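You operate a simulated robot arm through the tools that you are given. There is no shell and no other tool. Be economical: measure what you need, move in short steps, check, and stop when the job is done.

The job below is to be done with a simulated robot arm. You get a single attempt, and the scene is never put back.

## Task
Swap the damp pad in the dry box for a dry one.
Fine: free the latch, open the lid fully, stand the damp pad in the free pocket, shut the lid and latch it.

It is judged by the outcome, as a careful person would: the job done as asked, and still so three seconds after it is handed in. It fails if anything else is knocked over, pushed out of place, dropped, spilled or broken. A push-on lid holds only when it is set on centred and level and pressed home; a screw cap is set on level and turned clockwise until tight.

## Robot
A 7-joint arm with a two-finger parallel gripper, fixed in place. Base frame: the origin is at the foot of the arm, x ahead of it, y to its left, z up; the work surface is at about z = 800. Units: mm, rad, N and s.
With the tool pointing down near the work surface it reaches from about 240 to 680 mm from the base axis. Its first joint turns from -1.152 to 1.152 rad. Payload 2.4 kg.
Tool frame: the origin (TCP) lies between the finger pads and is the grasp point; the fingertips stand 30 mm ahead of it; z points along the fingers, y is the line along which they close. The gripper opens to 94 mm. The fingers are 28 mm wide and 10 mm thick; the gripper's body (50 by 96 mm) begins 55 mm behind the TCP.
Orientation is that of the tool frame in the base frame, as [roll, pitch, yaw] about the fixed x, y, z axes, in that order (R = Rz(yaw) Ry(pitch) Rx(roll)). With the fingers straight down and closing along the base's y, the tool's x points along the base's -x, its y along +y and its z along -z.

## Interface
- The arm moves only by the tool move_arm. Its arguments are lists of equal length, an entry for each row: "rotation": the turn, a rotation vector about the base's x, y, z in rad, a list of three; "offset": the shift along the base's x, y, z in mm, a list of three; "jaw": the opening, from 0 (shut) to 1 (fully open). In form: {"rotation": [[rx, ry, rz], ...], "offset": [[dx, dy, dz], ...], "jaw": [jaw, ...]}. A call has 1 to 8 rows; each row is the pose to reach, as a shift and turn from the pose commanded when the call began. Rows are played at 5 a second. More than 50 mm and 0.15 rad between two rows, or a gripper value outside its range, and nothing of the call is played. Where a pose cannot be reached the arm comes as near as it can. A force on the tool above 70 N (or 10 N above the force at the start of the call, whichever is more), or a blocked arm, ends the call early, and 0.2 s more pass. Each finger travels about 153 mm/s and halts on what it meets, pressing with about 26 N; the grip force reading is that of the motor and also rises with nothing between the fingers. The clock runs only during rows and for 0.2 s after the last one: add rows that repeat a pose to give the fingers time. It gives the time, the measured TCP pose, the force on the tool (base axes), the opening and the grip force at its end, in the units of the frame above (readings bear some noise), and new pictures: "show" is both (left out), scene, wrist or none.
- Cameras (640 x 400 px; columns grow to the right, rows downward): "scene" is fixed at [37.8, 473.1, 1442.7]; the picture's right is [-0.76, -0.65, 0.00], its down [-0.39, 0.46, -0.80] and it looks along [0.52, -0.61, -0.60] (base axes); focal length 340 px, centre (320, 200). "wrist" rides on the gripper at [76, 14, -103] in the tool frame; the picture's right is [-0.18, 0.98, 0.00], its down [-0.75, -0.14, -0.64] and it looks along [-0.63, -0.12, 0.77] (tool axes); focal length 243 px, centre (320, 200). There is no depth. A picture from a camera that has moved, and an enlarged one, comes with that camera's place and axes in the base frame and with its lens.
- inspect(camera, box): a new picture of the part [left, top, right, bottom] of that camera's present view, enlarged. No time passes.
- finish_job(): hands the job in; it is judged then, once.

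Go step by step. Nothing tells you positions but the pictures and the camera data: compare them with the known pose of the tool, close in by small moves and look again before you grip or let go. The budget is 120 turns and 200 pictures, counting those below and the enlarged ones. Unless the task says otherwise, let go and move clear before handing in, and close with one line.

The tools are called after "Call:" by a JSON object that holds its "op" and its "data". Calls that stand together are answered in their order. move_arm: Moves the arm, as the interface text tells. Its arguments: {"type":"object","properties":{"rotation":{"type":"array"},"offset":{"type":"array"},"jaw":{"type":"array"},"show":{"type":"string","enum":["both","scene","wrist","none"]}},"required":["rotation","offset","jaw"]} The other tools are called the same way: inspect (camera, box) takes an enlarged picture of a part of a camera's view; finish_job () hands the job in.

At the start:

```text
clock: 0.0
ee_pos: [393.6, 83.9, 1177.6]
tool_rot: [3.141, 0.001, 3.141]
ft_force: [-0.2, -0.2, -0.4]
width: 94.0
finger_force: 0.1
```

scene: 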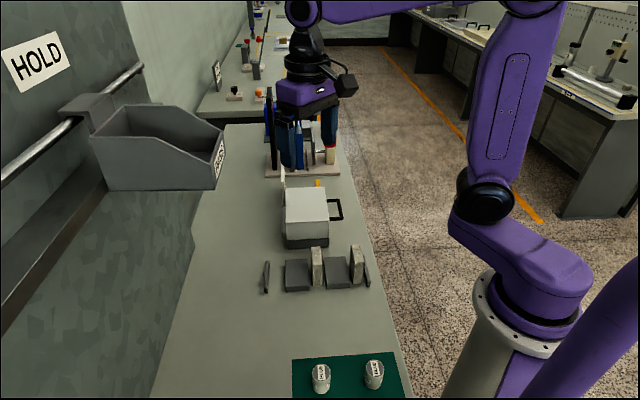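
wrist: 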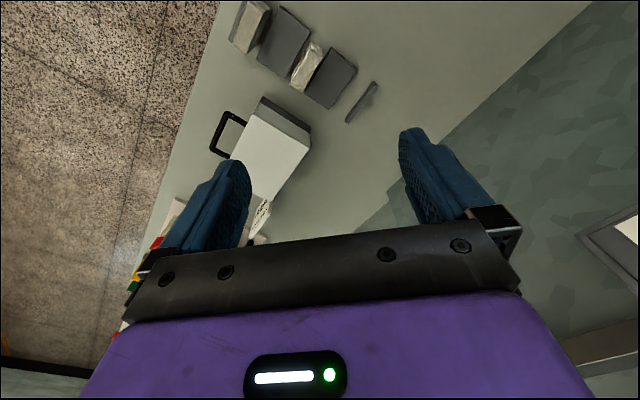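

I see a small grey box with a black wire latch, and a rack with pockets holding pads. I'll look closer first.

Call:
{"op": "inspect", "data": {"camera": "scene", "box": [240, 160, 400, 300]}}

Call:
{"op": "inspect", "data": {"camera": "wrist", "box": [190, 0, 390, 240]}}

```text
2.86 times, centred on (320, 230) of scene
camera zoom: at [37.8, 473.1, 1442.7], right [-0.76, -0.65, 0.0], down [-0.39, 0.46, -0.8], along [0.52, -0.61, -0.6], focal length 972 px, centre (320, 114)
```

zoom: 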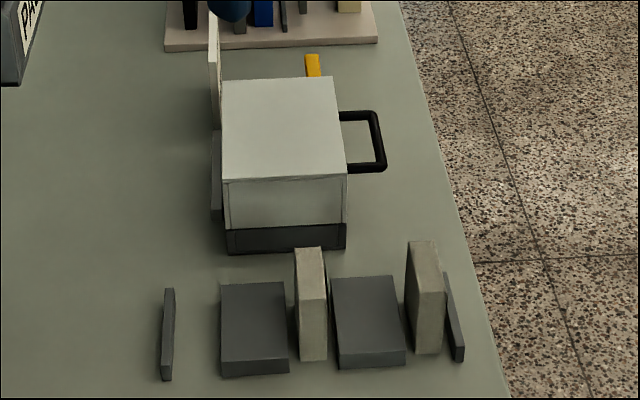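

```text
1.67 times, centred on (290, 120) of wrist
camera zoom: at [318.8, 98.8, 1279.3], right [0.18, 0.98, 0.0], down [0.75, -0.14, 0.64], along [0.63, -0.12, -0.77], focal length 404 px, centre (370, 333)
```

zoom: 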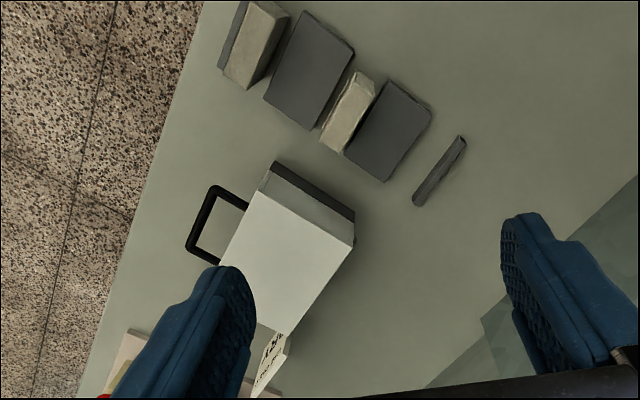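

The box is about 108×156×86 mm, centred near (536,-54) and yawed about 45°, with the wire bail facing (-x,-y). I'll move the wrist camera closer for a better view of the latch.

Call:
{"op": "move_arm", "data": {"rotation": [[0, 0, 0.13], [0, 0, 0.26], [0, 0, 0.39], [0, 0, 0.52], [0, 0, 0.65], [0, 0, 0.77]], "offset": [[0, -35, -15], [0, -70, -30], [0, -105, -45], [0, -140, -60], [0, -175, -75], [0, -205, -90]], "jaw": [1, 1, 1, 1, 1, 1]}}

```text
clock: 1.4
ee_pos: [394.2, -122.8, 1088.1]
tool_rot: [-3.141, 0.0, -2.369]
ft_force: [-0.9, -0.3, -1.3]
width: 94.1
finger_force: 0.1
camera wrist: at [330.7, -164.4, 1189.8], right [-0.55, 0.83, 0.0], down [0.64, 0.42, 0.64], along [0.54, 0.35, -0.77], focal length 243 px, centre (320, 200)
```

scene: 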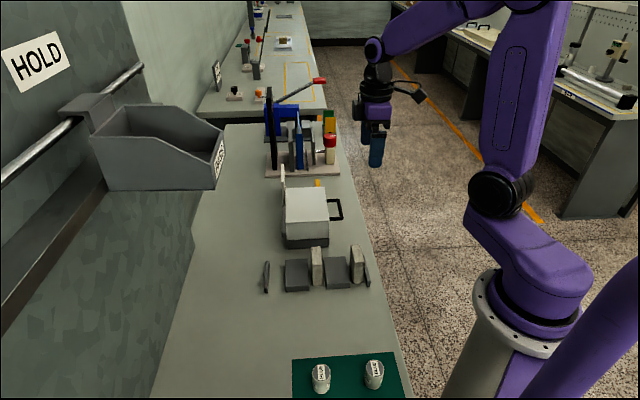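
wrist: 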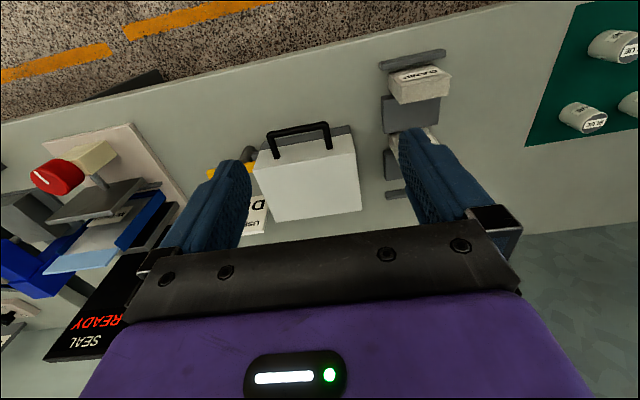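

Call:
{"op": "inspect", "data": {"camera": "wrist", "box": [200, 90, 370, 240]}}

Call:
{"op": "inspect", "data": {"camera": "wrist", "box": [350, 30, 480, 210]}}

Call:
{"op": "inspect", "data": {"camera": "scene", "box": [270, 160, 350, 250]}}

```text
2.67 times, centred on (285, 165) of wrist
camera zoom: at [330.7, -164.4, 1189.8], right [-0.55, 0.83, 0.0], down [0.64, 0.42, 0.64], along [0.54, 0.35, -0.77], focal length 647 px, centre (413, 293)
```

zoom: 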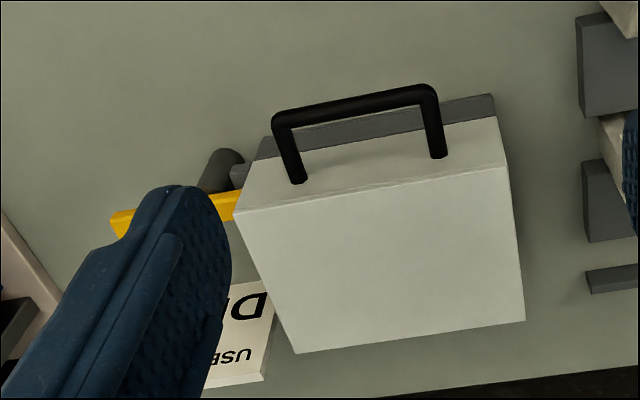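

```text
2.22 times, centred on (415, 120) of wrist
camera zoom: at [330.7, -164.4, 1189.8], right [-0.55, 0.83, 0.0], down [0.64, 0.42, 0.64], along [0.54, 0.35, -0.77], focal length 539 px, centre (109, 378)
```

zoom: 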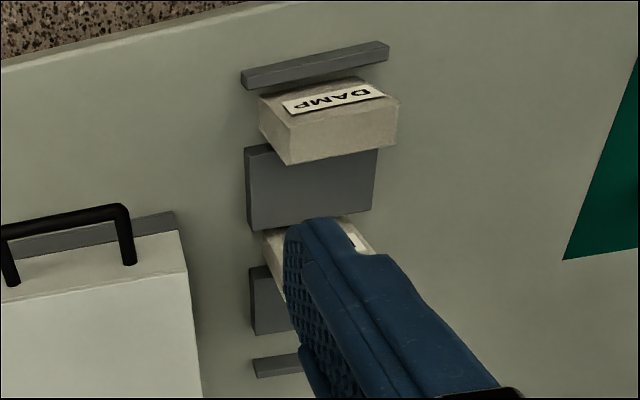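

```text
4.44 times, centred on (310, 205) of scene
camera zoom: at [37.8, 473.1, 1442.7], right [-0.76, -0.65, 0.0], down [-0.39, 0.46, -0.8], along [0.52, -0.61, -0.6], focal length 1512 px, centre (364, 178)
```

zoom: 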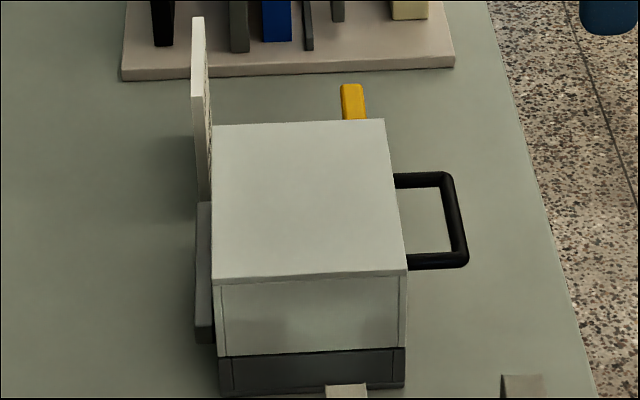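

The lid has a black handle, and a yellow lever with a grey cylinder sits on the box's far short side. One pad in the rack is labelled DAMP, so I'll look at the latch side from -y before planning.

Call:
{"op": "move_arm", "data": {"rotation": [[0, 0, 0.13], [0, 0, 0.26], [0, 0, 0.39], [0, 0, 0.52], [0, 0, 0.65], [0, 0, 0.77]], "offset": [[20, -20, -5], [40, -40, -10], [60, -60, -20], [80, -80, -30], [105, -100, -40], [130, -120, -55]], "jaw": [1, 1, 1, 1, 1, 1]}}

Call:
{"op": "inspect", "data": {"camera": "wrist", "box": [230, 40, 430, 230]}}

```text
clock: 2.8
ee_pos: [522.9, -239.8, 1032.9]
tool_rot: [3.142, 0.0, -1.599]
ft_force: [0.4, -0.5, 0.2]
width: 94.1
finger_force: 0.1
camera wrist: at [506.9, -315.4, 1135.3], right [-0.98, 0.21, 0.0], down [0.16, 0.75, 0.64], along [0.14, 0.63, -0.77], focal length 243 px, centre (320, 200)
```

scene: 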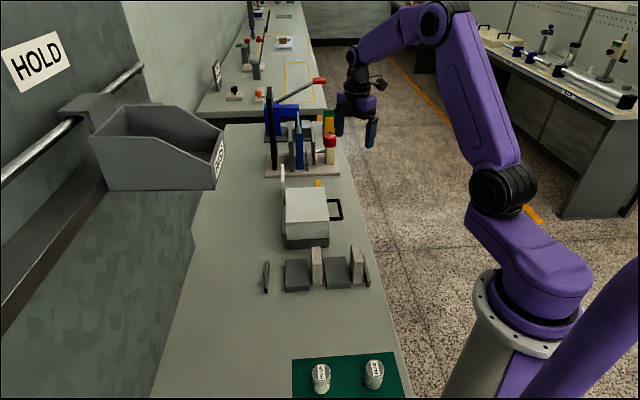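
wrist: 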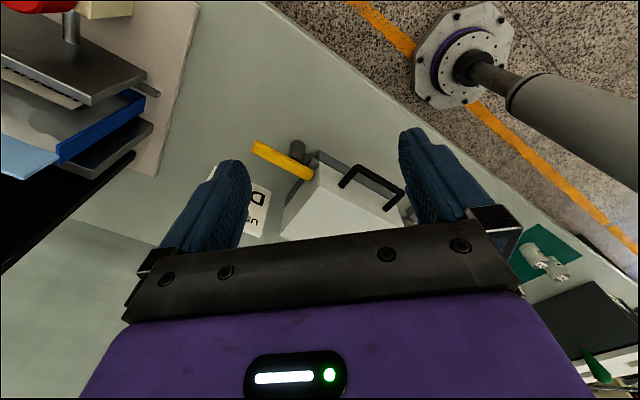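

```text
2.11 times, centred on (330, 135) of wrist
camera zoom: at [506.9, -315.4, 1135.3], right [-0.98, 0.21, 0.0], down [0.16, 0.75, 0.64], along [0.14, 0.63, -0.77], focal length 511 px, centre (299, 337)
```

zoom: 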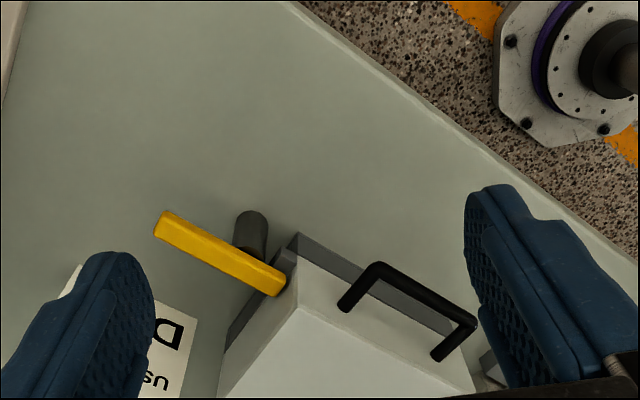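

The yellow lever runs from about (561,-134) to (616,-192) at z≈861. I'll get a closer view of how it pivots.

Call:
{"op": "move_arm", "data": {"rotation": [[0, 0, 0], [0, 0, 0], [0, 0, 0]], "offset": [[15, 0, -30], [28, 0, -60], [40, 0, -95]], "jaw": [1, 1, 1], "show": "none"}}

Call:
{"op": "inspect", "data": {"camera": "wrist", "box": [200, 40, 440, 230]}}

```text
clock: 3.6
ee_pos: [561.8, -243.5, 934.2]
tool_rot: [3.14, 0.001, -1.603]
ft_force: [0.0, -0.2, -0.8]
width: 94.3
finger_force: 0.1
```

```text
2.11 times, centred on (320, 135) of wrist
camera zoom: at [547.0, -317.6, 1037.0], right [-0.98, 0.21, 0.0], down [0.16, 0.75, 0.64], along [0.14, 0.63, -0.77], focal length 511 px, centre (320, 337)
```

zoom: 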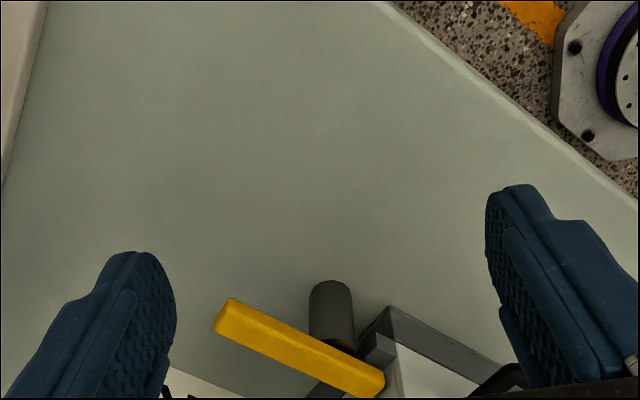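

The lever sits on a vertical post at about (576,-150). I'll tilt the camera for a lower view, to tell whether it swings or rocks.

Call:
{"op": "move_arm", "data": {"rotation": [[0.13, 0, 0], [0.26, 0, 0], [0.39, 0, 0], [0.52, 0, 0]], "offset": [[0, -10, 0], [0, -20, 0], [0, -30, -10], [0, -40, -20]], "jaw": [1, 1, 1, 1], "show": "wrist"}}

Call:
{"op": "inspect", "data": {"camera": "wrist", "box": [220, 80, 420, 240]}}

```text
clock: 4.6
ee_pos: [564.6, -283.2, 915.8]
tool_rot: [3.124, 0.522, -1.606]
ft_force: [0.7, -0.3, -0.6]
width: 93.7
finger_force: 0.0
camera wrist: at [548.7, -397.6, 966.6], right [-0.98, 0.18, 0.11], down [0.16, 0.33, 0.93], along [0.14, 0.93, -0.35], focal length 243 px, centre (320, 200)
```

wrist: 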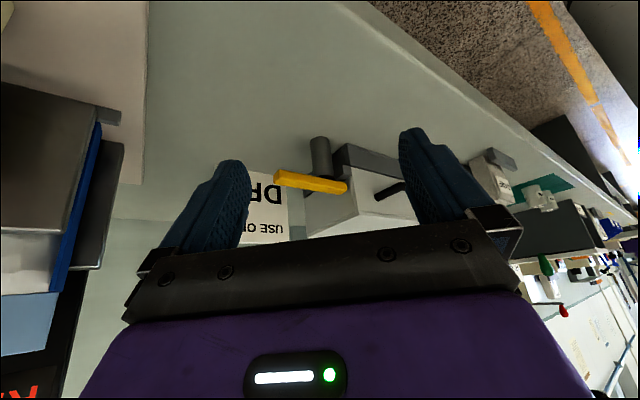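

```text
2.50 times, centred on (320, 160) of wrist
camera zoom: at [548.7, -397.6, 966.6], right [-0.98, 0.18, 0.11], down [0.16, 0.33, 0.93], along [0.14, 0.93, -0.35], focal length 606 px, centre (320, 300)
```

zoom: 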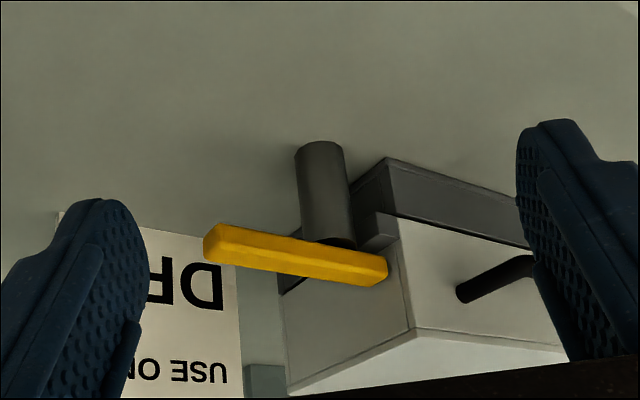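

The lever lies over a small tab on the lid's end face and pivots on a vertical post, so it should swing sideways. I'll untilt, rise and turn the gripper to grasp the lever's long arm.

Call:
{"op": "move_arm", "data": {"rotation": [[-0.13, 0, 0], [-0.26, 0, 0], [-0.39, 0, 0], [-0.52, 0, 0]], "offset": [[0, 0, 20], [0, 10, 40], [0, 20, 55], [0, 30, 70]], "jaw": [1, 1, 1, 1], "show": "none"}}

Call:
{"op": "move_arm", "data": {"rotation": [[0, 0, -0.145], [0, 0, -0.29], [0, 0, -0.435], [0, 0, -0.58], [0, 0, -0.725], [0, 0, -0.87], [0, 0, -1.015], [0, 0, -1.16]], "offset": [[0, 0, 0], [0, 0, 0], [5, 10, 0], [10, 20, 0], [15, 30, 0], [20, 40, 0], [25, 50, 0], [30, 60, 0]], "jaw": [1, 1, 0.8, 0.8, 0.6, 0.6, 0.5, 0.5], "show": "none"}}

Call:
{"op": "move_arm", "data": {"rotation": [[0, 0, -0.145], [0, 0, -0.29], [0, 0, -0.435], [0, 0, -0.58], [0, 0, -0.725], [0, 0, -0.87], [0, 0, -1.015], [0, 0, -1.18]], "offset": [[0, 0, 0], [0, 0, 0], [0, 0, 0], [0, 0, 0], [0, 0, 0], [0, 0, 0], [0, 0, 0], [0, 0, 0]], "jaw": [0.5, 0.5, 0.5, 0.5, 0.5, 0.5, 0.5, 0.5]}}

```text
clock: 5.6
ee_pos: [563.3, -252.0, 987.3]
tool_rot: [-3.14, -0.003, -1.602]
ft_force: [-0.2, 0.4, -0.9]
width: 93.9
finger_force: 0.1
```

```text
clock: 7.4
ee_pos: [593.4, -191.5, 986.4]
tool_rot: [-3.141, -0.001, -2.762]
ft_force: [-0.5, 0.4, 0.4]
width: 46.9
finger_force: 0.1
```

```text
refused: row 8 steps farther than a row can; nothing moved
```

The last call was refused because its final step was too big. I'll split the turn evenly.

Call:
{"op": "move_arm", "data": {"rotation": [[0, 0, -0.148], [0, 0, -0.296], [0, 0, -0.444], [0, 0, -0.592], [0, 0, -0.74], [0, 0, -0.888], [0, 0, -1.036], [0, 0, -1.184]], "offset": [[0, 0, 0], [0, 0, 0], [0, 0, 0], [3, 3, 0], [6, 6, -10], [8, 8, -20], [10, 10, -30], [12, 12, -40]], "jaw": [0.5, 0.5, 0.5, 0.5, 0.5, 0.5, 0.5, 0.5]}}

Call:
{"op": "inspect", "data": {"camera": "wrist", "box": [220, 60, 420, 240]}}

```text
clock: 9.2
ee_pos: [607.3, -179.3, 947.3]
tool_rot: [3.141, -0.001, 2.335]
ft_force: [0.1, -0.2, -0.3]
width: 46.7
finger_force: 0.1
camera wrist: at [565.9, -113.2, 1050.1], right [0.84, 0.55, 0.0], down [0.42, -0.64, 0.64], along [0.35, -0.54, -0.77], focal length 243 px, centre (320, 200)
```

scene: 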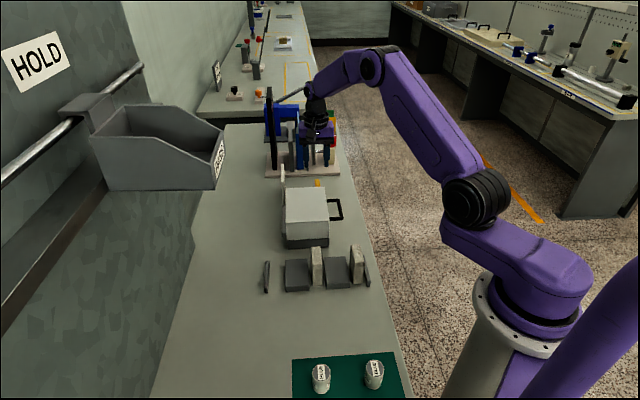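
wrist: 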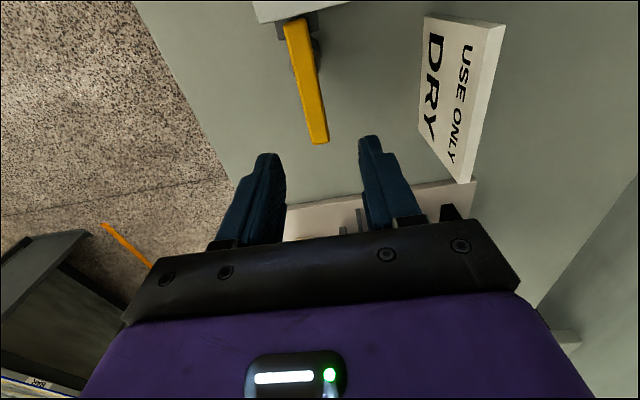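

```text
2.22 times, centred on (320, 150) of wrist
camera zoom: at [565.9, -113.2, 1050.1], right [0.84, 0.55, 0.0], down [0.42, -0.64, 0.64], along [0.35, -0.54, -0.77], focal length 539 px, centre (320, 311)
```

zoom: 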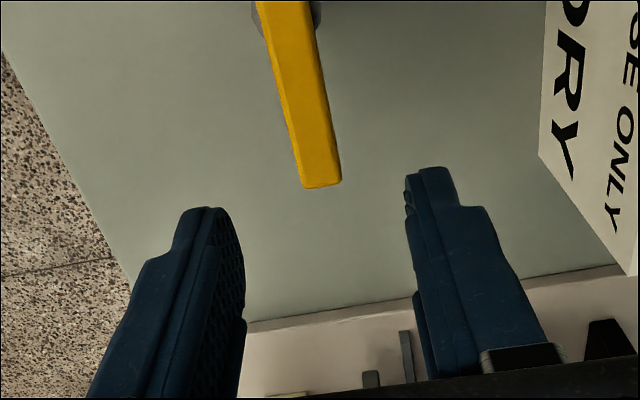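

The lever sits midway between the fingers and its line matches the tool's yaw. I'll descend onto it.

Call:
{"op": "move_arm", "data": {"rotation": [[0, 0, 0], [0, 0, 0], [0, 0, 0]], "offset": [[-2, -2, -30], [-2, -2, -55], [-2, -2, -75]], "jaw": [0.5, 0.5, 0.5], "show": "wrist"}}

```text
clock: 10.0
ee_pos: [602.9, -180.4, 873.0]
tool_rot: [-3.141, 0.001, 2.336]
ft_force: [-0.1, 1.0, -0.2]
width: 46.9
finger_force: 0.1
camera wrist: at [562.4, -116.3, 974.5], right [0.84, 0.55, 0.0], down [0.42, -0.64, 0.64], along [0.35, -0.54, -0.77], focal length 243 px, centre (320, 200)
```

wrist: 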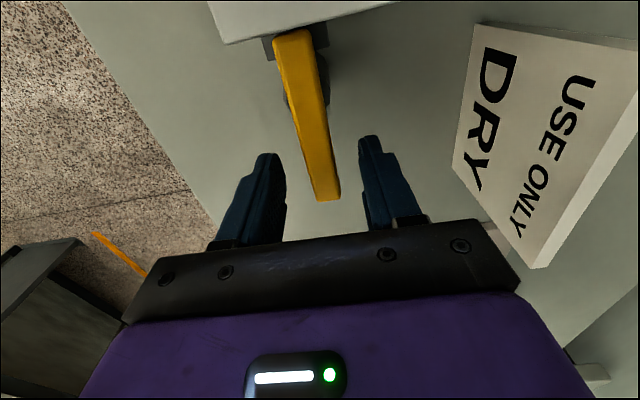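

Call:
{"op": "move_arm", "data": {"rotation": [[0, 0, 0], [0, 0, 0], [0, 0, 0]], "offset": [[0, 0, 0], [0, 0, 0], [0, 0, 0]], "jaw": [0.2, 0, 0], "show": "none"}}

Call:
{"op": "inspect", "data": {"camera": "wrist", "box": [200, 0, 440, 240]}}

```text
clock: 10.8
ee_pos: [604.2, -182.0, 872.9]
tool_rot: [3.14, 0.001, 2.34]
ft_force: [6.4, 2.8, -5.3]
width: 15.6
finger_force: 45.0
```

```text
1.67 times, centred on (320, 120) of wrist
camera zoom: at [562.9, -115.5, 974.6], right [0.84, 0.55, 0.0], down [0.42, -0.64, 0.64], along [0.35, -0.54, -0.77], focal length 404 px, centre (320, 333)
```

zoom: 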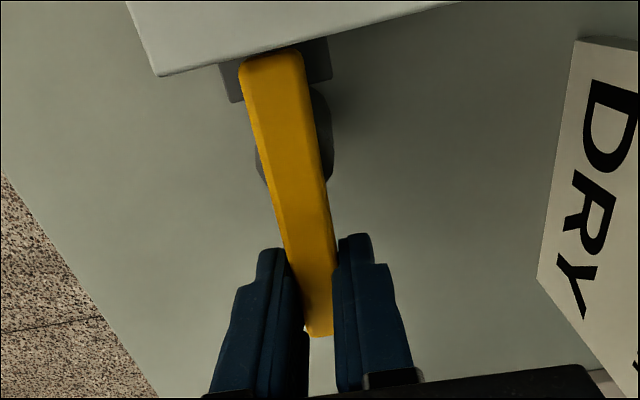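

Gripped, with the pivot at about (573.5,-149). I'll try a small swing toward the handle side and watch the force.

Call:
{"op": "move_arm", "data": {"rotation": [[0, 0, -0.06], [0, 0, -0.12]], "offset": [[-2, -1.7, 0], [-4, -3.4, 0]], "jaw": [0, 0], "show": "none"}}

```text
clock: 11.4
ee_pos: [599.6, -184.7, 872.5]
tool_rot: [3.141, -0.001, 2.218]
ft_force: [6.0, 5.6, -7.3]
width: 15.9
finger_force: 44.6
```

Call:
{"op": "move_arm", "data": {"rotation": [[0, 0, -0.07], [0, 0, -0.14], [0, 0, -0.28], [0, 0, -0.42]], "offset": [[-2.6, -1.7, 0], [-5.2, -3.2, 0], [-10.8, -5.7, 0], [-16.7, -7.5, 0]], "jaw": [0, 0, 0, 0], "show": "none"}}

Call:
{"op": "inspect", "data": {"camera": "wrist", "box": [200, 0, 440, 240]}}

```text
clock: 12.4
ee_pos: [584.2, -191.7, 872.6]
tool_rot: [3.137, 0.003, 1.798]
ft_force: [15.7, 9.9, 6.1]
width: 15.6
finger_force: 44.9
```

```text
1.67 times, centred on (320, 120) of wrist
camera zoom: at [582.9, -113.2, 974.7], right [1.0, 0.04, 0.0], down [0.03, -0.77, 0.64], along [0.03, -0.64, -0.77], focal length 404 px, centre (320, 333)
```

zoom: 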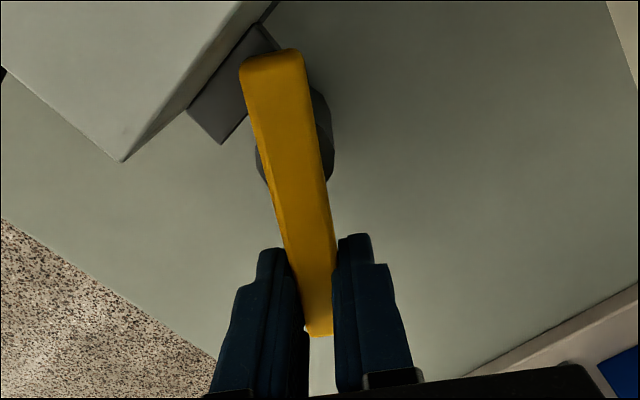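

The lever is turning with the gripper, so I'll carry on around the arc.

Call:
{"op": "move_arm", "data": {"rotation": [[0, 0, -0.14], [0, 0, -0.28], [0, 0, -0.42], [0, 0, -0.56], [0, 0, -0.7], [0, 0, -0.84]], "offset": [[-6.1, -0.8, 0], [-12.2, -0.9, 0], [-18.3, 0, 0], [-24.2, 1.7, 0], [-29.8, 4.1, 0], [-35, 7.4, 0]], "jaw": [0, 0, 0, 0, 0, 0], "show": "none"}}

Call:
{"op": "inspect", "data": {"camera": "wrist", "box": [200, 0, 440, 240]}}

```text
clock: 13.8
ee_pos: [552.4, -185.6, 871.9]
tool_rot: [3.134, -0.003, 0.956]
ft_force: [33.0, 8.3, -10.0]
width: 15.6
finger_force: 45.1
```

```text
1.67 times, centred on (320, 120) of wrist
camera zoom: at [608.4, -129.9, 975.0], right [0.7, -0.72, 0.01], down [-0.55, -0.53, 0.64], along [-0.45, -0.45, -0.77], focal length 404 px, centre (320, 333)
```

zoom: 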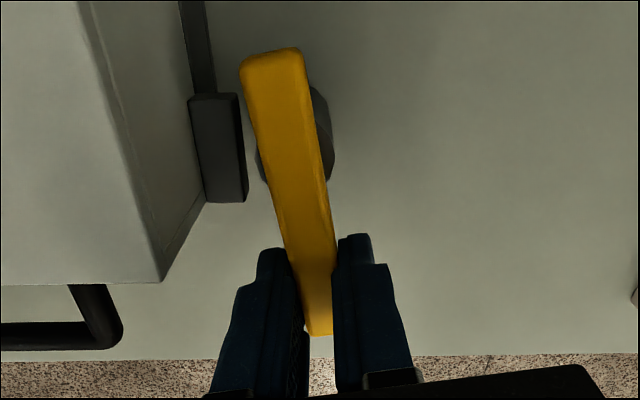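

The lever is clear of the tab. I'll release it and rise.

Call:
{"op": "move_arm", "data": {"rotation": [[0, 0, 0], [0, 0, 0], [0, 0, 0], [0, 0, 0], [0, 0, 0]], "offset": [[3, 0, 0], [3, 0, 0], [3, 0, 40], [3, 0, 85], [3, 0, 130]], "jaw": [0.4, 0.4, 0.4, 0.4, 0.4], "show": "wrist"}}

Call:
{"op": "inspect", "data": {"camera": "scene", "box": [270, 160, 370, 260]}}

```text
clock: 15.0
ee_pos: [548.5, -190.2, 1002.9]
tool_rot: [-3.14, -0.002, 0.959]
ft_force: [0.2, 0.5, -0.3]
width: 37.5
finger_force: 0.1
camera wrist: at [606.1, -134.6, 1105.0], right [0.7, -0.72, 0.0], down [-0.55, -0.54, 0.64], along [-0.46, -0.45, -0.77], focal length 243 px, centre (320, 200)
```

wrist: 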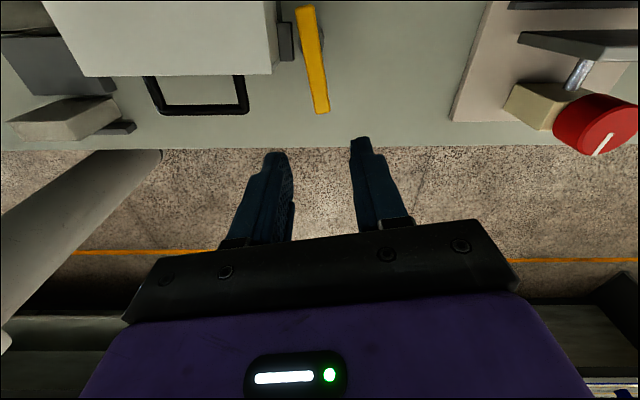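

```text
4.00 times, centred on (320, 210) of scene
camera zoom: at [37.8, 473.1, 1442.7], right [-0.76, -0.65, 0.0], down [-0.39, 0.46, -0.8], along [0.52, -0.61, -0.6], focal length 1361 px, centre (320, 160)
```

zoom: 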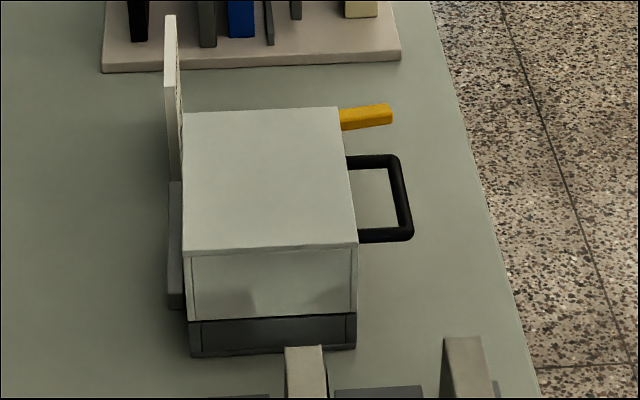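

The latch is free. Next I'll turn the gripper over the handle for a good measurement.

Call:
{"op": "move_arm", "data": {"rotation": [[0, 0, 0.14], [0, 0, 0.28], [0, 0, 0.42], [0, 0, 0.56], [0, 0, 0.7], [0, 0, 0.84], [0, 0, 0.98]], "offset": [[-10, 10, 0], [-20, 20, 0], [-30, 30, 0], [-40, 40, 0], [-50, 50, 0], [-60, 60, 0], [-73, 70, 0]], "jaw": [0.4, 0.4, 0.4, 0.4, 0.4, 0.4, 0.4], "show": "none"}}

Call:
{"op": "move_arm", "data": {"rotation": [[0, 0, 0.14], [0, 0, 0.28], [0, 0, 0.4]], "offset": [[0, 0, -10], [0, 0, -20], [0, 0, -35]], "jaw": [0.4, 0.4, 0.4], "show": "wrist"}}

Call:
{"op": "inspect", "data": {"camera": "wrist", "box": [200, 20, 440, 220]}}

```text
clock: 16.6
ee_pos: [476.6, -115.1, 1003.1]
tool_rot: [-3.141, 0.001, 1.942]
ft_force: [0.4, -0.4, -0.4]
width: 37.9
finger_force: 0.0
```

```text
clock: 17.4
ee_pos: [477.2, -114.9, 965.7]
tool_rot: [-3.14, 0.0, 2.339]
ft_force: [-0.1, 0.4, 0.1]
width: 37.7
finger_force: 0.0
camera wrist: at [435.8, -49.0, 1068.3], right [0.83, 0.55, 0.0], down [0.42, -0.64, 0.64], along [0.35, -0.54, -0.77], focal length 243 px, centre (320, 200)
```

wrist: 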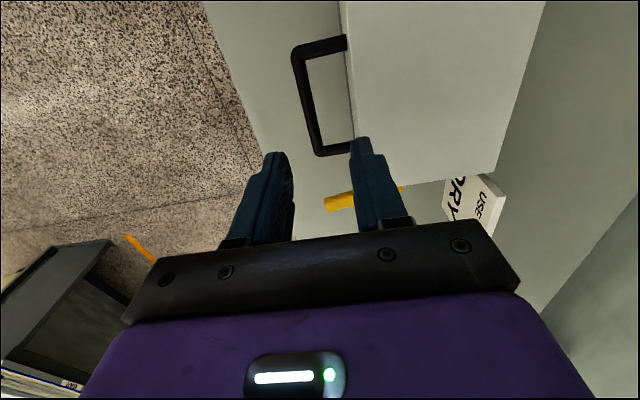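

```text
2.00 times, centred on (320, 120) of wrist
camera zoom: at [435.8, -49.0, 1068.3], right [0.83, 0.55, 0.0], down [0.42, -0.64, 0.64], along [0.35, -0.54, -0.77], focal length 485 px, centre (320, 360)
```

zoom: 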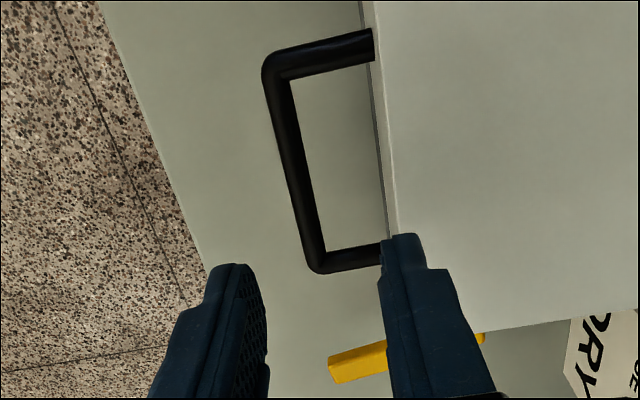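

The handle's outer bar is centred at about (467,-114,864), 77 mm long and about 11 mm thick. I'll tilt the tool about 45° toward the box and stop short of the bar.

Call:
{"op": "move_arm", "data": {"rotation": [[0.09, -0.094, 0], [0.18, -0.188, 0], [0.271, -0.283, 0], [0.361, -0.377, 0], [0.452, -0.471, 0], [0.542, -0.565, 0]], "offset": [[-15, -12, 0], [-30, -24, 0], [-45, -36, -5], [-51, -38, -15], [-51, -38, -30], [-51, -38, -45]], "jaw": [0.21, 0.21, 0.21, 0.21, 0.21, 0.21]}}

Call:
{"op": "inspect", "data": {"camera": "wrist", "box": [200, 20, 440, 220]}}

```text
clock: 18.8
ee_pos: [427.1, -153.0, 921.4]
tool_rot: [2.355, 0.003, 2.335]
ft_force: [-0.1, -0.1, 1.3]
width: 19.8
finger_force: 0.0
camera wrist: at [330.5, -139.4, 1004.1], right [0.63, 0.35, 0.69], down [0.12, -0.93, 0.36], along [0.77, -0.14, -0.62], focal length 243 px, centre (320, 200)
```

scene: 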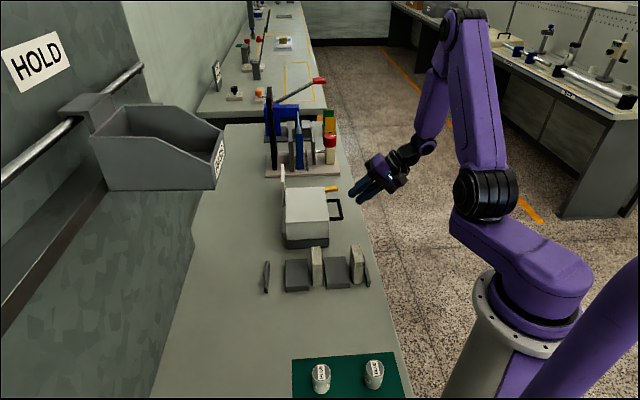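
wrist: 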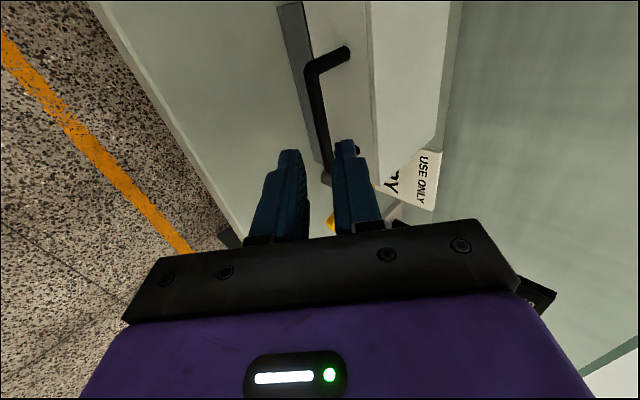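

```text
2.00 times, centred on (320, 120) of wrist
camera zoom: at [330.5, -139.4, 1004.1], right [0.63, 0.35, 0.69], down [0.12, -0.93, 0.36], along [0.77, -0.14, -0.62], focal length 485 px, centre (320, 360)
```

zoom: 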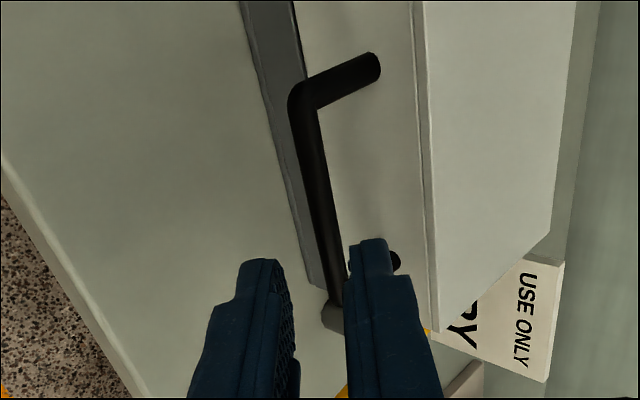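

Call:
{"op": "move_arm", "data": {"rotation": [[0, 0, 0], [0, 0, 0]], "offset": [[10, 9.5, -12], [19, 18.7, -24]], "jaw": [0.21, 0.21], "show": "none"}}

Call:
{"op": "inspect", "data": {"camera": "wrist", "box": [220, 20, 420, 220]}}

Call:
{"op": "inspect", "data": {"camera": "scene", "box": [290, 160, 390, 260]}}

```text
clock: 19.4
ee_pos: [446.2, -133.7, 896.9]
tool_rot: [2.358, 0.002, 2.336]
ft_force: [0.7, 0.7, 1.0]
width: 19.5
finger_force: 0.1
```

```text
2.00 times, centred on (320, 120) of wrist
camera zoom: at [349.6, -120.6, 980.5], right [0.63, 0.35, 0.69], down [0.12, -0.93, 0.36], along [0.77, -0.14, -0.63], focal length 485 px, centre (320, 360)
```

zoom: 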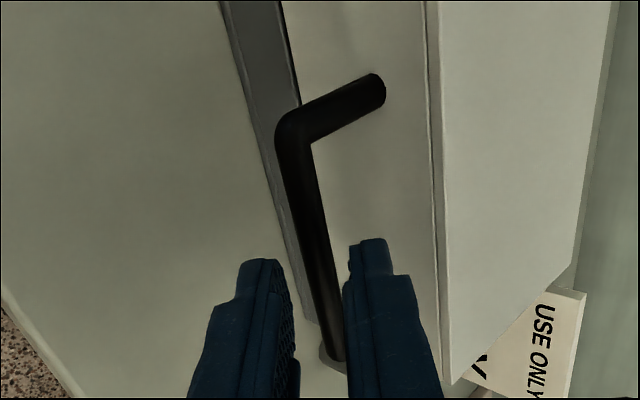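

```text
4.00 times, centred on (340, 210) of scene
camera zoom: at [37.8, 473.1, 1442.7], right [-0.76, -0.65, 0.0], down [-0.39, 0.46, -0.8], along [0.52, -0.61, -0.6], focal length 1361 px, centre (240, 160)
```

zoom: 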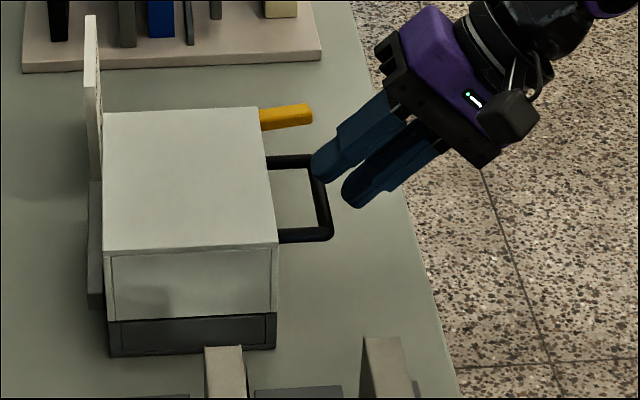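

Call:
{"op": "move_arm", "data": {"rotation": [[0, 0, 0], [0, 0, 0], [0, 0, 0]], "offset": [[-3, 4, 0], [3, 10, -8], [9, 16, -16]], "jaw": [0.21, 0.21, 0.21], "show": "none"}}

Call:
{"op": "inspect", "data": {"camera": "wrist", "box": [220, 20, 420, 220]}}

Call:
{"op": "inspect", "data": {"camera": "scene", "box": [290, 160, 390, 260]}}

```text
clock: 20.2
ee_pos: [453.8, -116.3, 882.6]
tool_rot: [2.36, 0.002, 2.337]
ft_force: [0.2, -0.5, 0.4]
width: 19.8
finger_force: 0.1
```

```text
2.00 times, centred on (320, 120) of wrist
camera zoom: at [357.9, -104.0, 964.6], right [0.63, 0.35, 0.69], down [0.12, -0.93, 0.36], along [0.77, -0.14, -0.63], focal length 485 px, centre (320, 360)
```

zoom: 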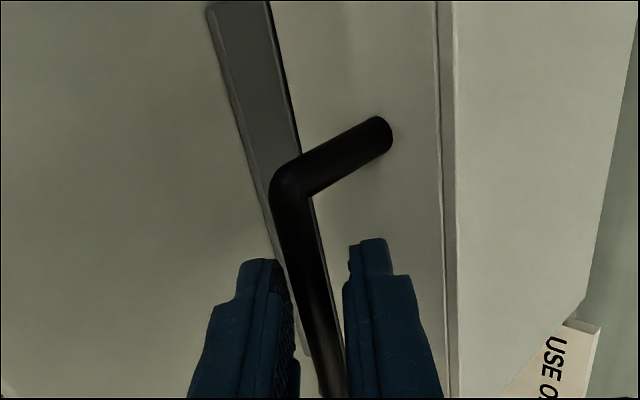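

```text
4.00 times, centred on (340, 210) of scene
camera zoom: at [37.8, 473.1, 1442.7], right [-0.76, -0.65, 0.0], down [-0.39, 0.46, -0.8], along [0.52, -0.61, -0.6], focal length 1361 px, centre (240, 160)
```

zoom: 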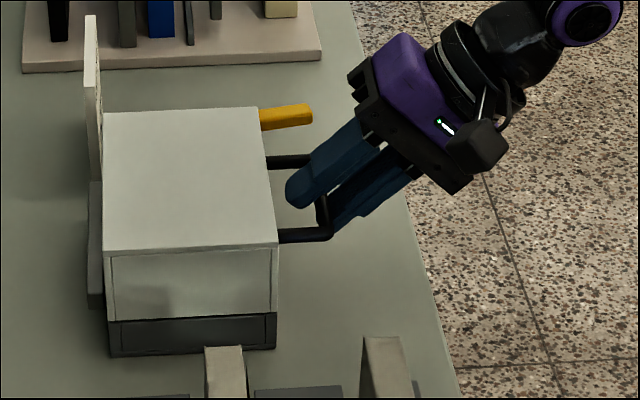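

The fingers straddle the bar. I'll begin lifting along the hinge arc (hinge taken at h≈405, z≈835) by 10° and check.

Call:
{"op": "move_arm", "data": {"rotation": [[0, 0, 0], [-0.033, 0.0345, 0], [-0.066, 0.069, 0]], "offset": [[0, 0, 0], [3, 2.8, 13.3], [6.7, 6.4, 26.2]], "jaw": [0.15, 0.15, 0.15], "show": "none"}}

Call:
{"op": "inspect", "data": {"camera": "scene", "box": [270, 160, 390, 260]}}

```text
clock: 21.0
ee_pos: [461.5, -109.7, 909.2]
tool_rot: [2.455, 0.001, 2.338]
ft_force: [-0.3, -1.1, -0.7]
width: 14.7
finger_force: 0.2
```

```text
4.00 times, centred on (330, 210) of scene
camera zoom: at [37.8, 473.1, 1442.7], right [-0.76, -0.65, 0.0], down [-0.39, 0.46, -0.8], along [0.52, -0.61, -0.6], focal length 1361 px, centre (280, 160)
```

zoom: 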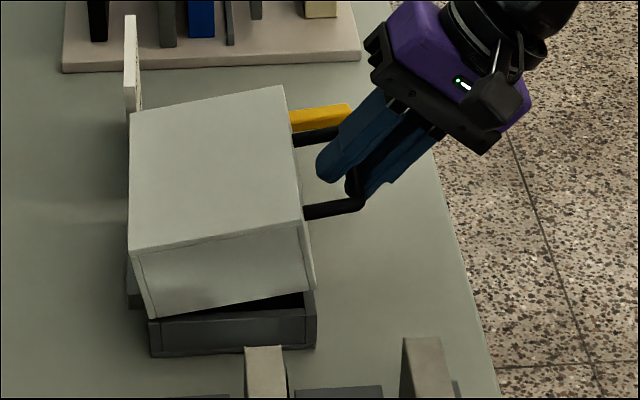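

Call:
{"op": "move_arm", "data": {"rotation": [[-0.033, 0.0345, 0], [-0.066, 0.069, 0], [-0.099, 0.1035, 0], [-0.132, 0.138, 0], [-0.166, 0.173, 0], [-0.199, 0.207, 0]], "offset": [[4.4, 4.2, 12.4], [9.7, 9.3, 24.3], [15.7, 15.1, 35.5], [22.4, 21.5, 46], [29.7, 28.4, 55.7], [37.5, 36, 64.5]], "jaw": [0.15, 0.15, 0.15, 0.15, 0.15, 0.15], "show": "none"}}

Call:
{"op": "inspect", "data": {"camera": "scene", "box": [270, 140, 390, 260]}}

```text
clock: 22.4
ee_pos: [498.1, -74.1, 973.2]
tool_rot: [2.741, 0.003, 2.339]
ft_force: [-0.3, 0.0, 0.3]
width: 14.3
finger_force: 0.8
```

```text
3.33 times, centred on (330, 200) of scene
camera zoom: at [37.8, 473.1, 1442.7], right [-0.76, -0.65, 0.0], down [-0.39, 0.46, -0.8], along [0.52, -0.61, -0.6], focal length 1134 px, centre (287, 200)
```

zoom: 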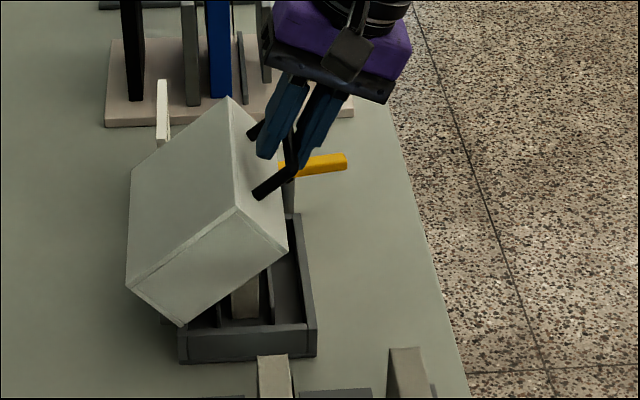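

Call:
{"op": "move_arm", "data": {"rotation": [[-0.033, 0.0345, 0], [-0.066, 0.069, 0], [-0.099, 0.1035, 0], [-0.132, 0.138, 0], [-0.166, 0.173, 0], [-0.199, 0.207, 0], [-0.232, 0.242, 0]], "offset": [[8.3, 8, 7.8], [17.1, 16.4, 14.7], [26.4, 25.3, 20.4], [35.9, 34.4, 25.1], [45.6, 43.7, 28.7], [55.7, 53.4, 31], [65.7, 63, 32.3]], "jaw": [0.15, 0.15, 0.15, 0.15, 0.15, 0.15, 0.15], "show": "none"}}

Call:
{"op": "inspect", "data": {"camera": "scene", "box": [250, 120, 390, 260]}}

```text
clock: 24.0
ee_pos: [564.8, -12.5, 1005.5]
tool_rot: [3.078, 0.0, 2.339]
ft_force: [-1.0, -0.1, 0.0]
width: 14.1
finger_force: 0.1
```

```text
2.86 times, centred on (320, 190) of scene
camera zoom: at [37.8, 473.1, 1442.7], right [-0.76, -0.65, 0.0], down [-0.39, 0.46, -0.8], along [0.52, -0.61, -0.6], focal length 972 px, centre (320, 229)
```

zoom: 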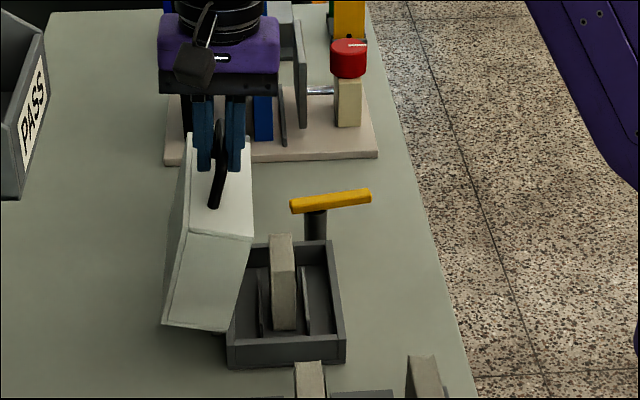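

Call:
{"op": "move_arm", "data": {"rotation": [[-0.033, 0.0345, 0], [-0.066, 0.069, 0], [-0.099, 0.1035, 0]], "offset": [[10.1, 9.7, -0.1], [20.1, 19.3, -1.2], [30.2, 28.9, -3.6]], "jaw": [0.15, 0.15, 0.15], "show": "none"}}

Call:
{"op": "inspect", "data": {"camera": "scene", "box": [250, 120, 390, 260]}}

```text
clock: 24.8
ee_pos: [594.5, 16.3, 1002.7]
tool_rot: [-3.062, 0.0, 2.337]
ft_force: [0.2, -0.3, 0.0]
width: 14.3
finger_force: 0.1
```

```text
2.86 times, centred on (320, 190) of scene
camera zoom: at [37.8, 473.1, 1442.7], right [-0.76, -0.65, 0.0], down [-0.39, 0.46, -0.8], along [0.52, -0.61, -0.6], focal length 972 px, centre (320, 229)
```

zoom: 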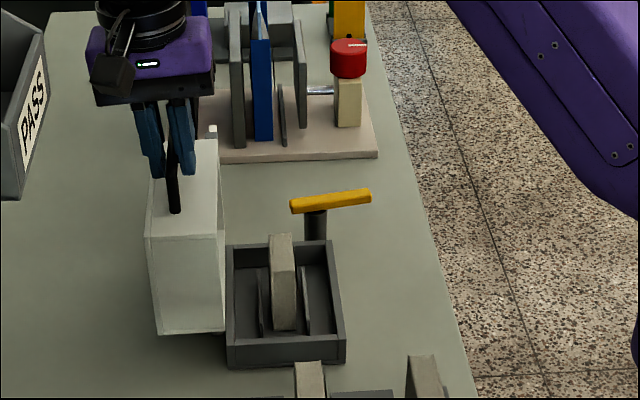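

Call:
{"op": "move_arm", "data": {"rotation": [[-0.033, 0.0345, 0], [-0.066, 0.069, 0], [-0.099, 0.1035, 0]], "offset": [[9.8, 9.4, -3.5], [19.3, 18.5, -8.2], [28.5, 27.3, -13.9]], "jaw": [0.15, 0.15, 0.15], "show": "none"}}

Call:
{"op": "inspect", "data": {"camera": "scene", "box": [250, 120, 390, 260]}}

```text
clock: 25.6
ee_pos: [624.3, 43.9, 987.5]
tool_rot: [-2.918, -0.001, 2.335]
ft_force: [-4.0, -2.5, 4.7]
width: 17.8
finger_force: 3.2
```

```text
2.86 times, centred on (320, 190) of scene
camera zoom: at [37.6, 473.0, 1442.7], right [-0.76, -0.65, 0.0], down [-0.39, 0.46, -0.8], along [0.52, -0.61, -0.6], focal length 972 px, centre (320, 229)
```

zoom: 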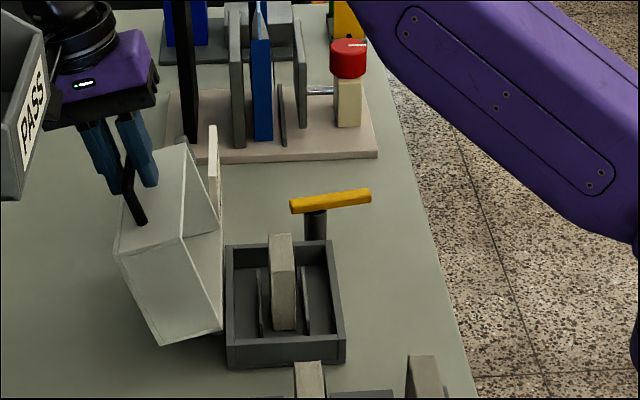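

Call:
{"op": "move_arm", "data": {"rotation": [[0, 0, 0]], "offset": [[0, 0, 0]], "jaw": [0.15], "show": "both"}}

```text
clock: 26.0
ee_pos: [623.1, 44.5, 986.9]
tool_rot: [-2.918, 0.0, 2.337]
ft_force: [-4.2, -2.5, 5.5]
width: 18.0
finger_force: 3.5
camera wrist: at [598.3, 124.8, 1084.1], right [0.82, 0.53, -0.22], down [0.53, -0.54, 0.66], along [0.23, -0.65, -0.72], focal length 243 px, centre (320, 200)
```

scene: 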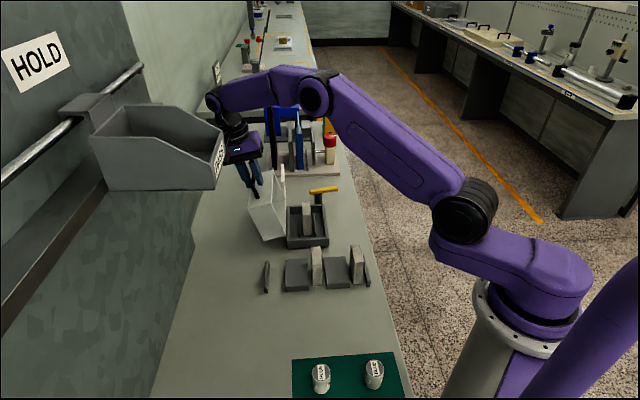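
wrist: 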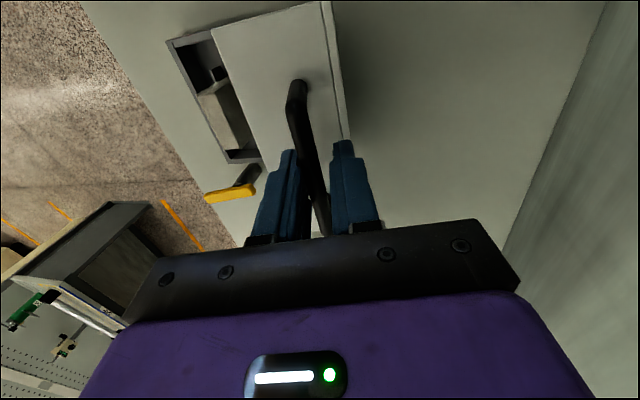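

The lid is at about 108° and seems to be on its stop. I'll open the fingers, back straight out, and see whether it stays.

Call:
{"op": "move_arm", "data": {"rotation": [[0, 0, 0], [0, 0, 0], [0, 0, 0], [0, 0, 0], [0, 0, 0]], "offset": [[0, 0, 0], [0, 0, 0], [4, 4, 25], [6, 6, 50], [6, 6, 80]], "jaw": [0.4, 0.4, 0.4, 0.4, 0.4], "show": "wrist"}}

Call:
{"op": "inspect", "data": {"camera": "scene", "box": [250, 120, 390, 300]}}

```text
clock: 27.2
ee_pos: [629.1, 51.5, 1067.2]
tool_rot: [-2.919, -0.001, 2.335]
ft_force: [-0.2, 0.0, -0.1]
width: 37.5
finger_force: 0.1
camera wrist: at [603.6, 132.1, 1164.2], right [0.82, 0.53, -0.22], down [0.53, -0.54, 0.66], along [0.23, -0.65, -0.72], focal length 243 px, centre (320, 200)
```

wrist: 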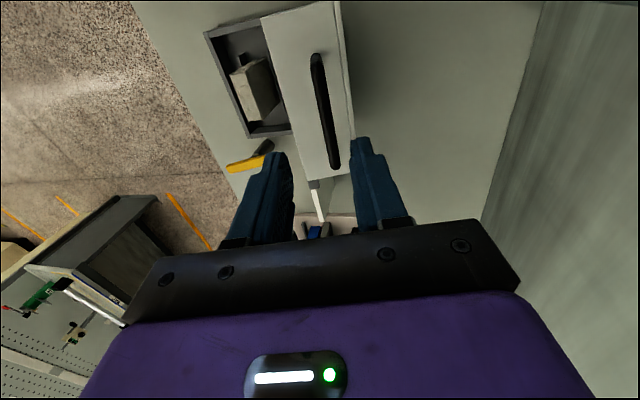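

```text
2.22 times, centred on (320, 210) of scene
camera zoom: at [37.8, 473.1, 1442.7], right [-0.76, -0.65, 0.0], down [-0.39, 0.46, -0.8], along [0.52, -0.61, -0.6], focal length 756 px, centre (320, 178)
```

zoom: 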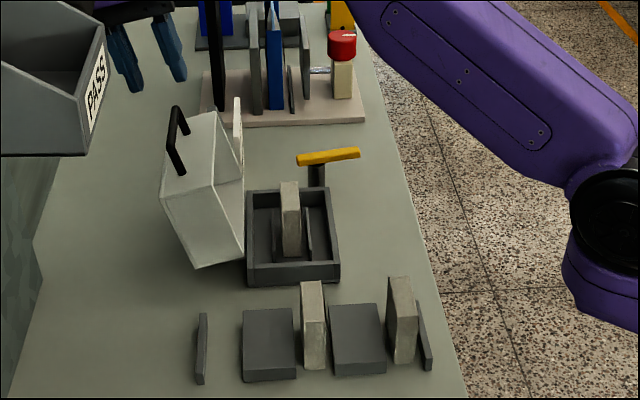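

The lid stays open by itself. In the box a pad stands between thin ribs, so next I'll view the rack closely.

Call:
{"op": "move_arm", "data": {"rotation": [[0.078, -0.08, 0], [0.155, -0.16, 0], [0.155, -0.16, 0], [0.155, -0.16, 0], [0.155, -0.16, 0], [0.155, -0.16, 0], [0.155, -0.16, 0], [0.155, -0.16, 0]], "offset": [[-42, -20, 0], [-84, -20, 0], [-126, 0, 0], [-166, 20, -5], [-207, 42, -10], [-248, 66, -20], [-289, 90, -30], [-329, 112, -37]], "jaw": [0.4, 0.4, 0.4, 0.4, 0.4, 0.4, 0.4, 0.4], "show": "both"}}

Call:
{"op": "inspect", "data": {"camera": "wrist", "box": [200, 0, 500, 220]}}

```text
clock: 29.0
ee_pos: [302.8, 159.9, 1030.0]
tool_rot: [3.14, -0.004, 2.337]
ft_force: [0.0, 0.1, 0.4]
width: 37.4
finger_force: 0.0
camera wrist: at [261.2, 225.4, 1132.7], right [0.84, 0.55, 0.0], down [0.42, -0.64, 0.64], along [0.35, -0.53, -0.77], focal length 243 px, centre (320, 200)
```

scene: 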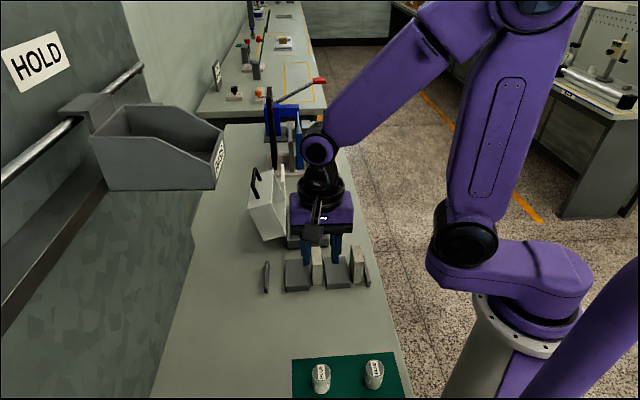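
wrist: 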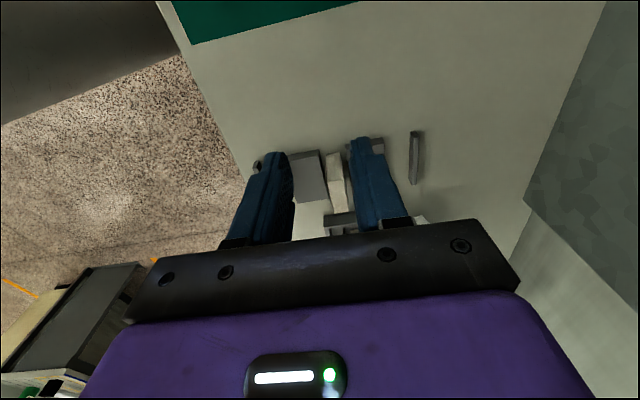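

```text
1.82 times, centred on (350, 110) of wrist
camera zoom: at [261.2, 225.4, 1132.7], right [0.84, 0.55, 0.0], down [0.42, -0.64, 0.64], along [0.35, -0.53, -0.77], focal length 441 px, centre (266, 364)
```

zoom: 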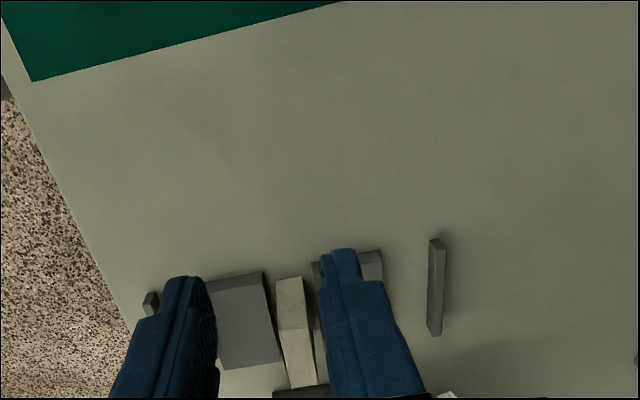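

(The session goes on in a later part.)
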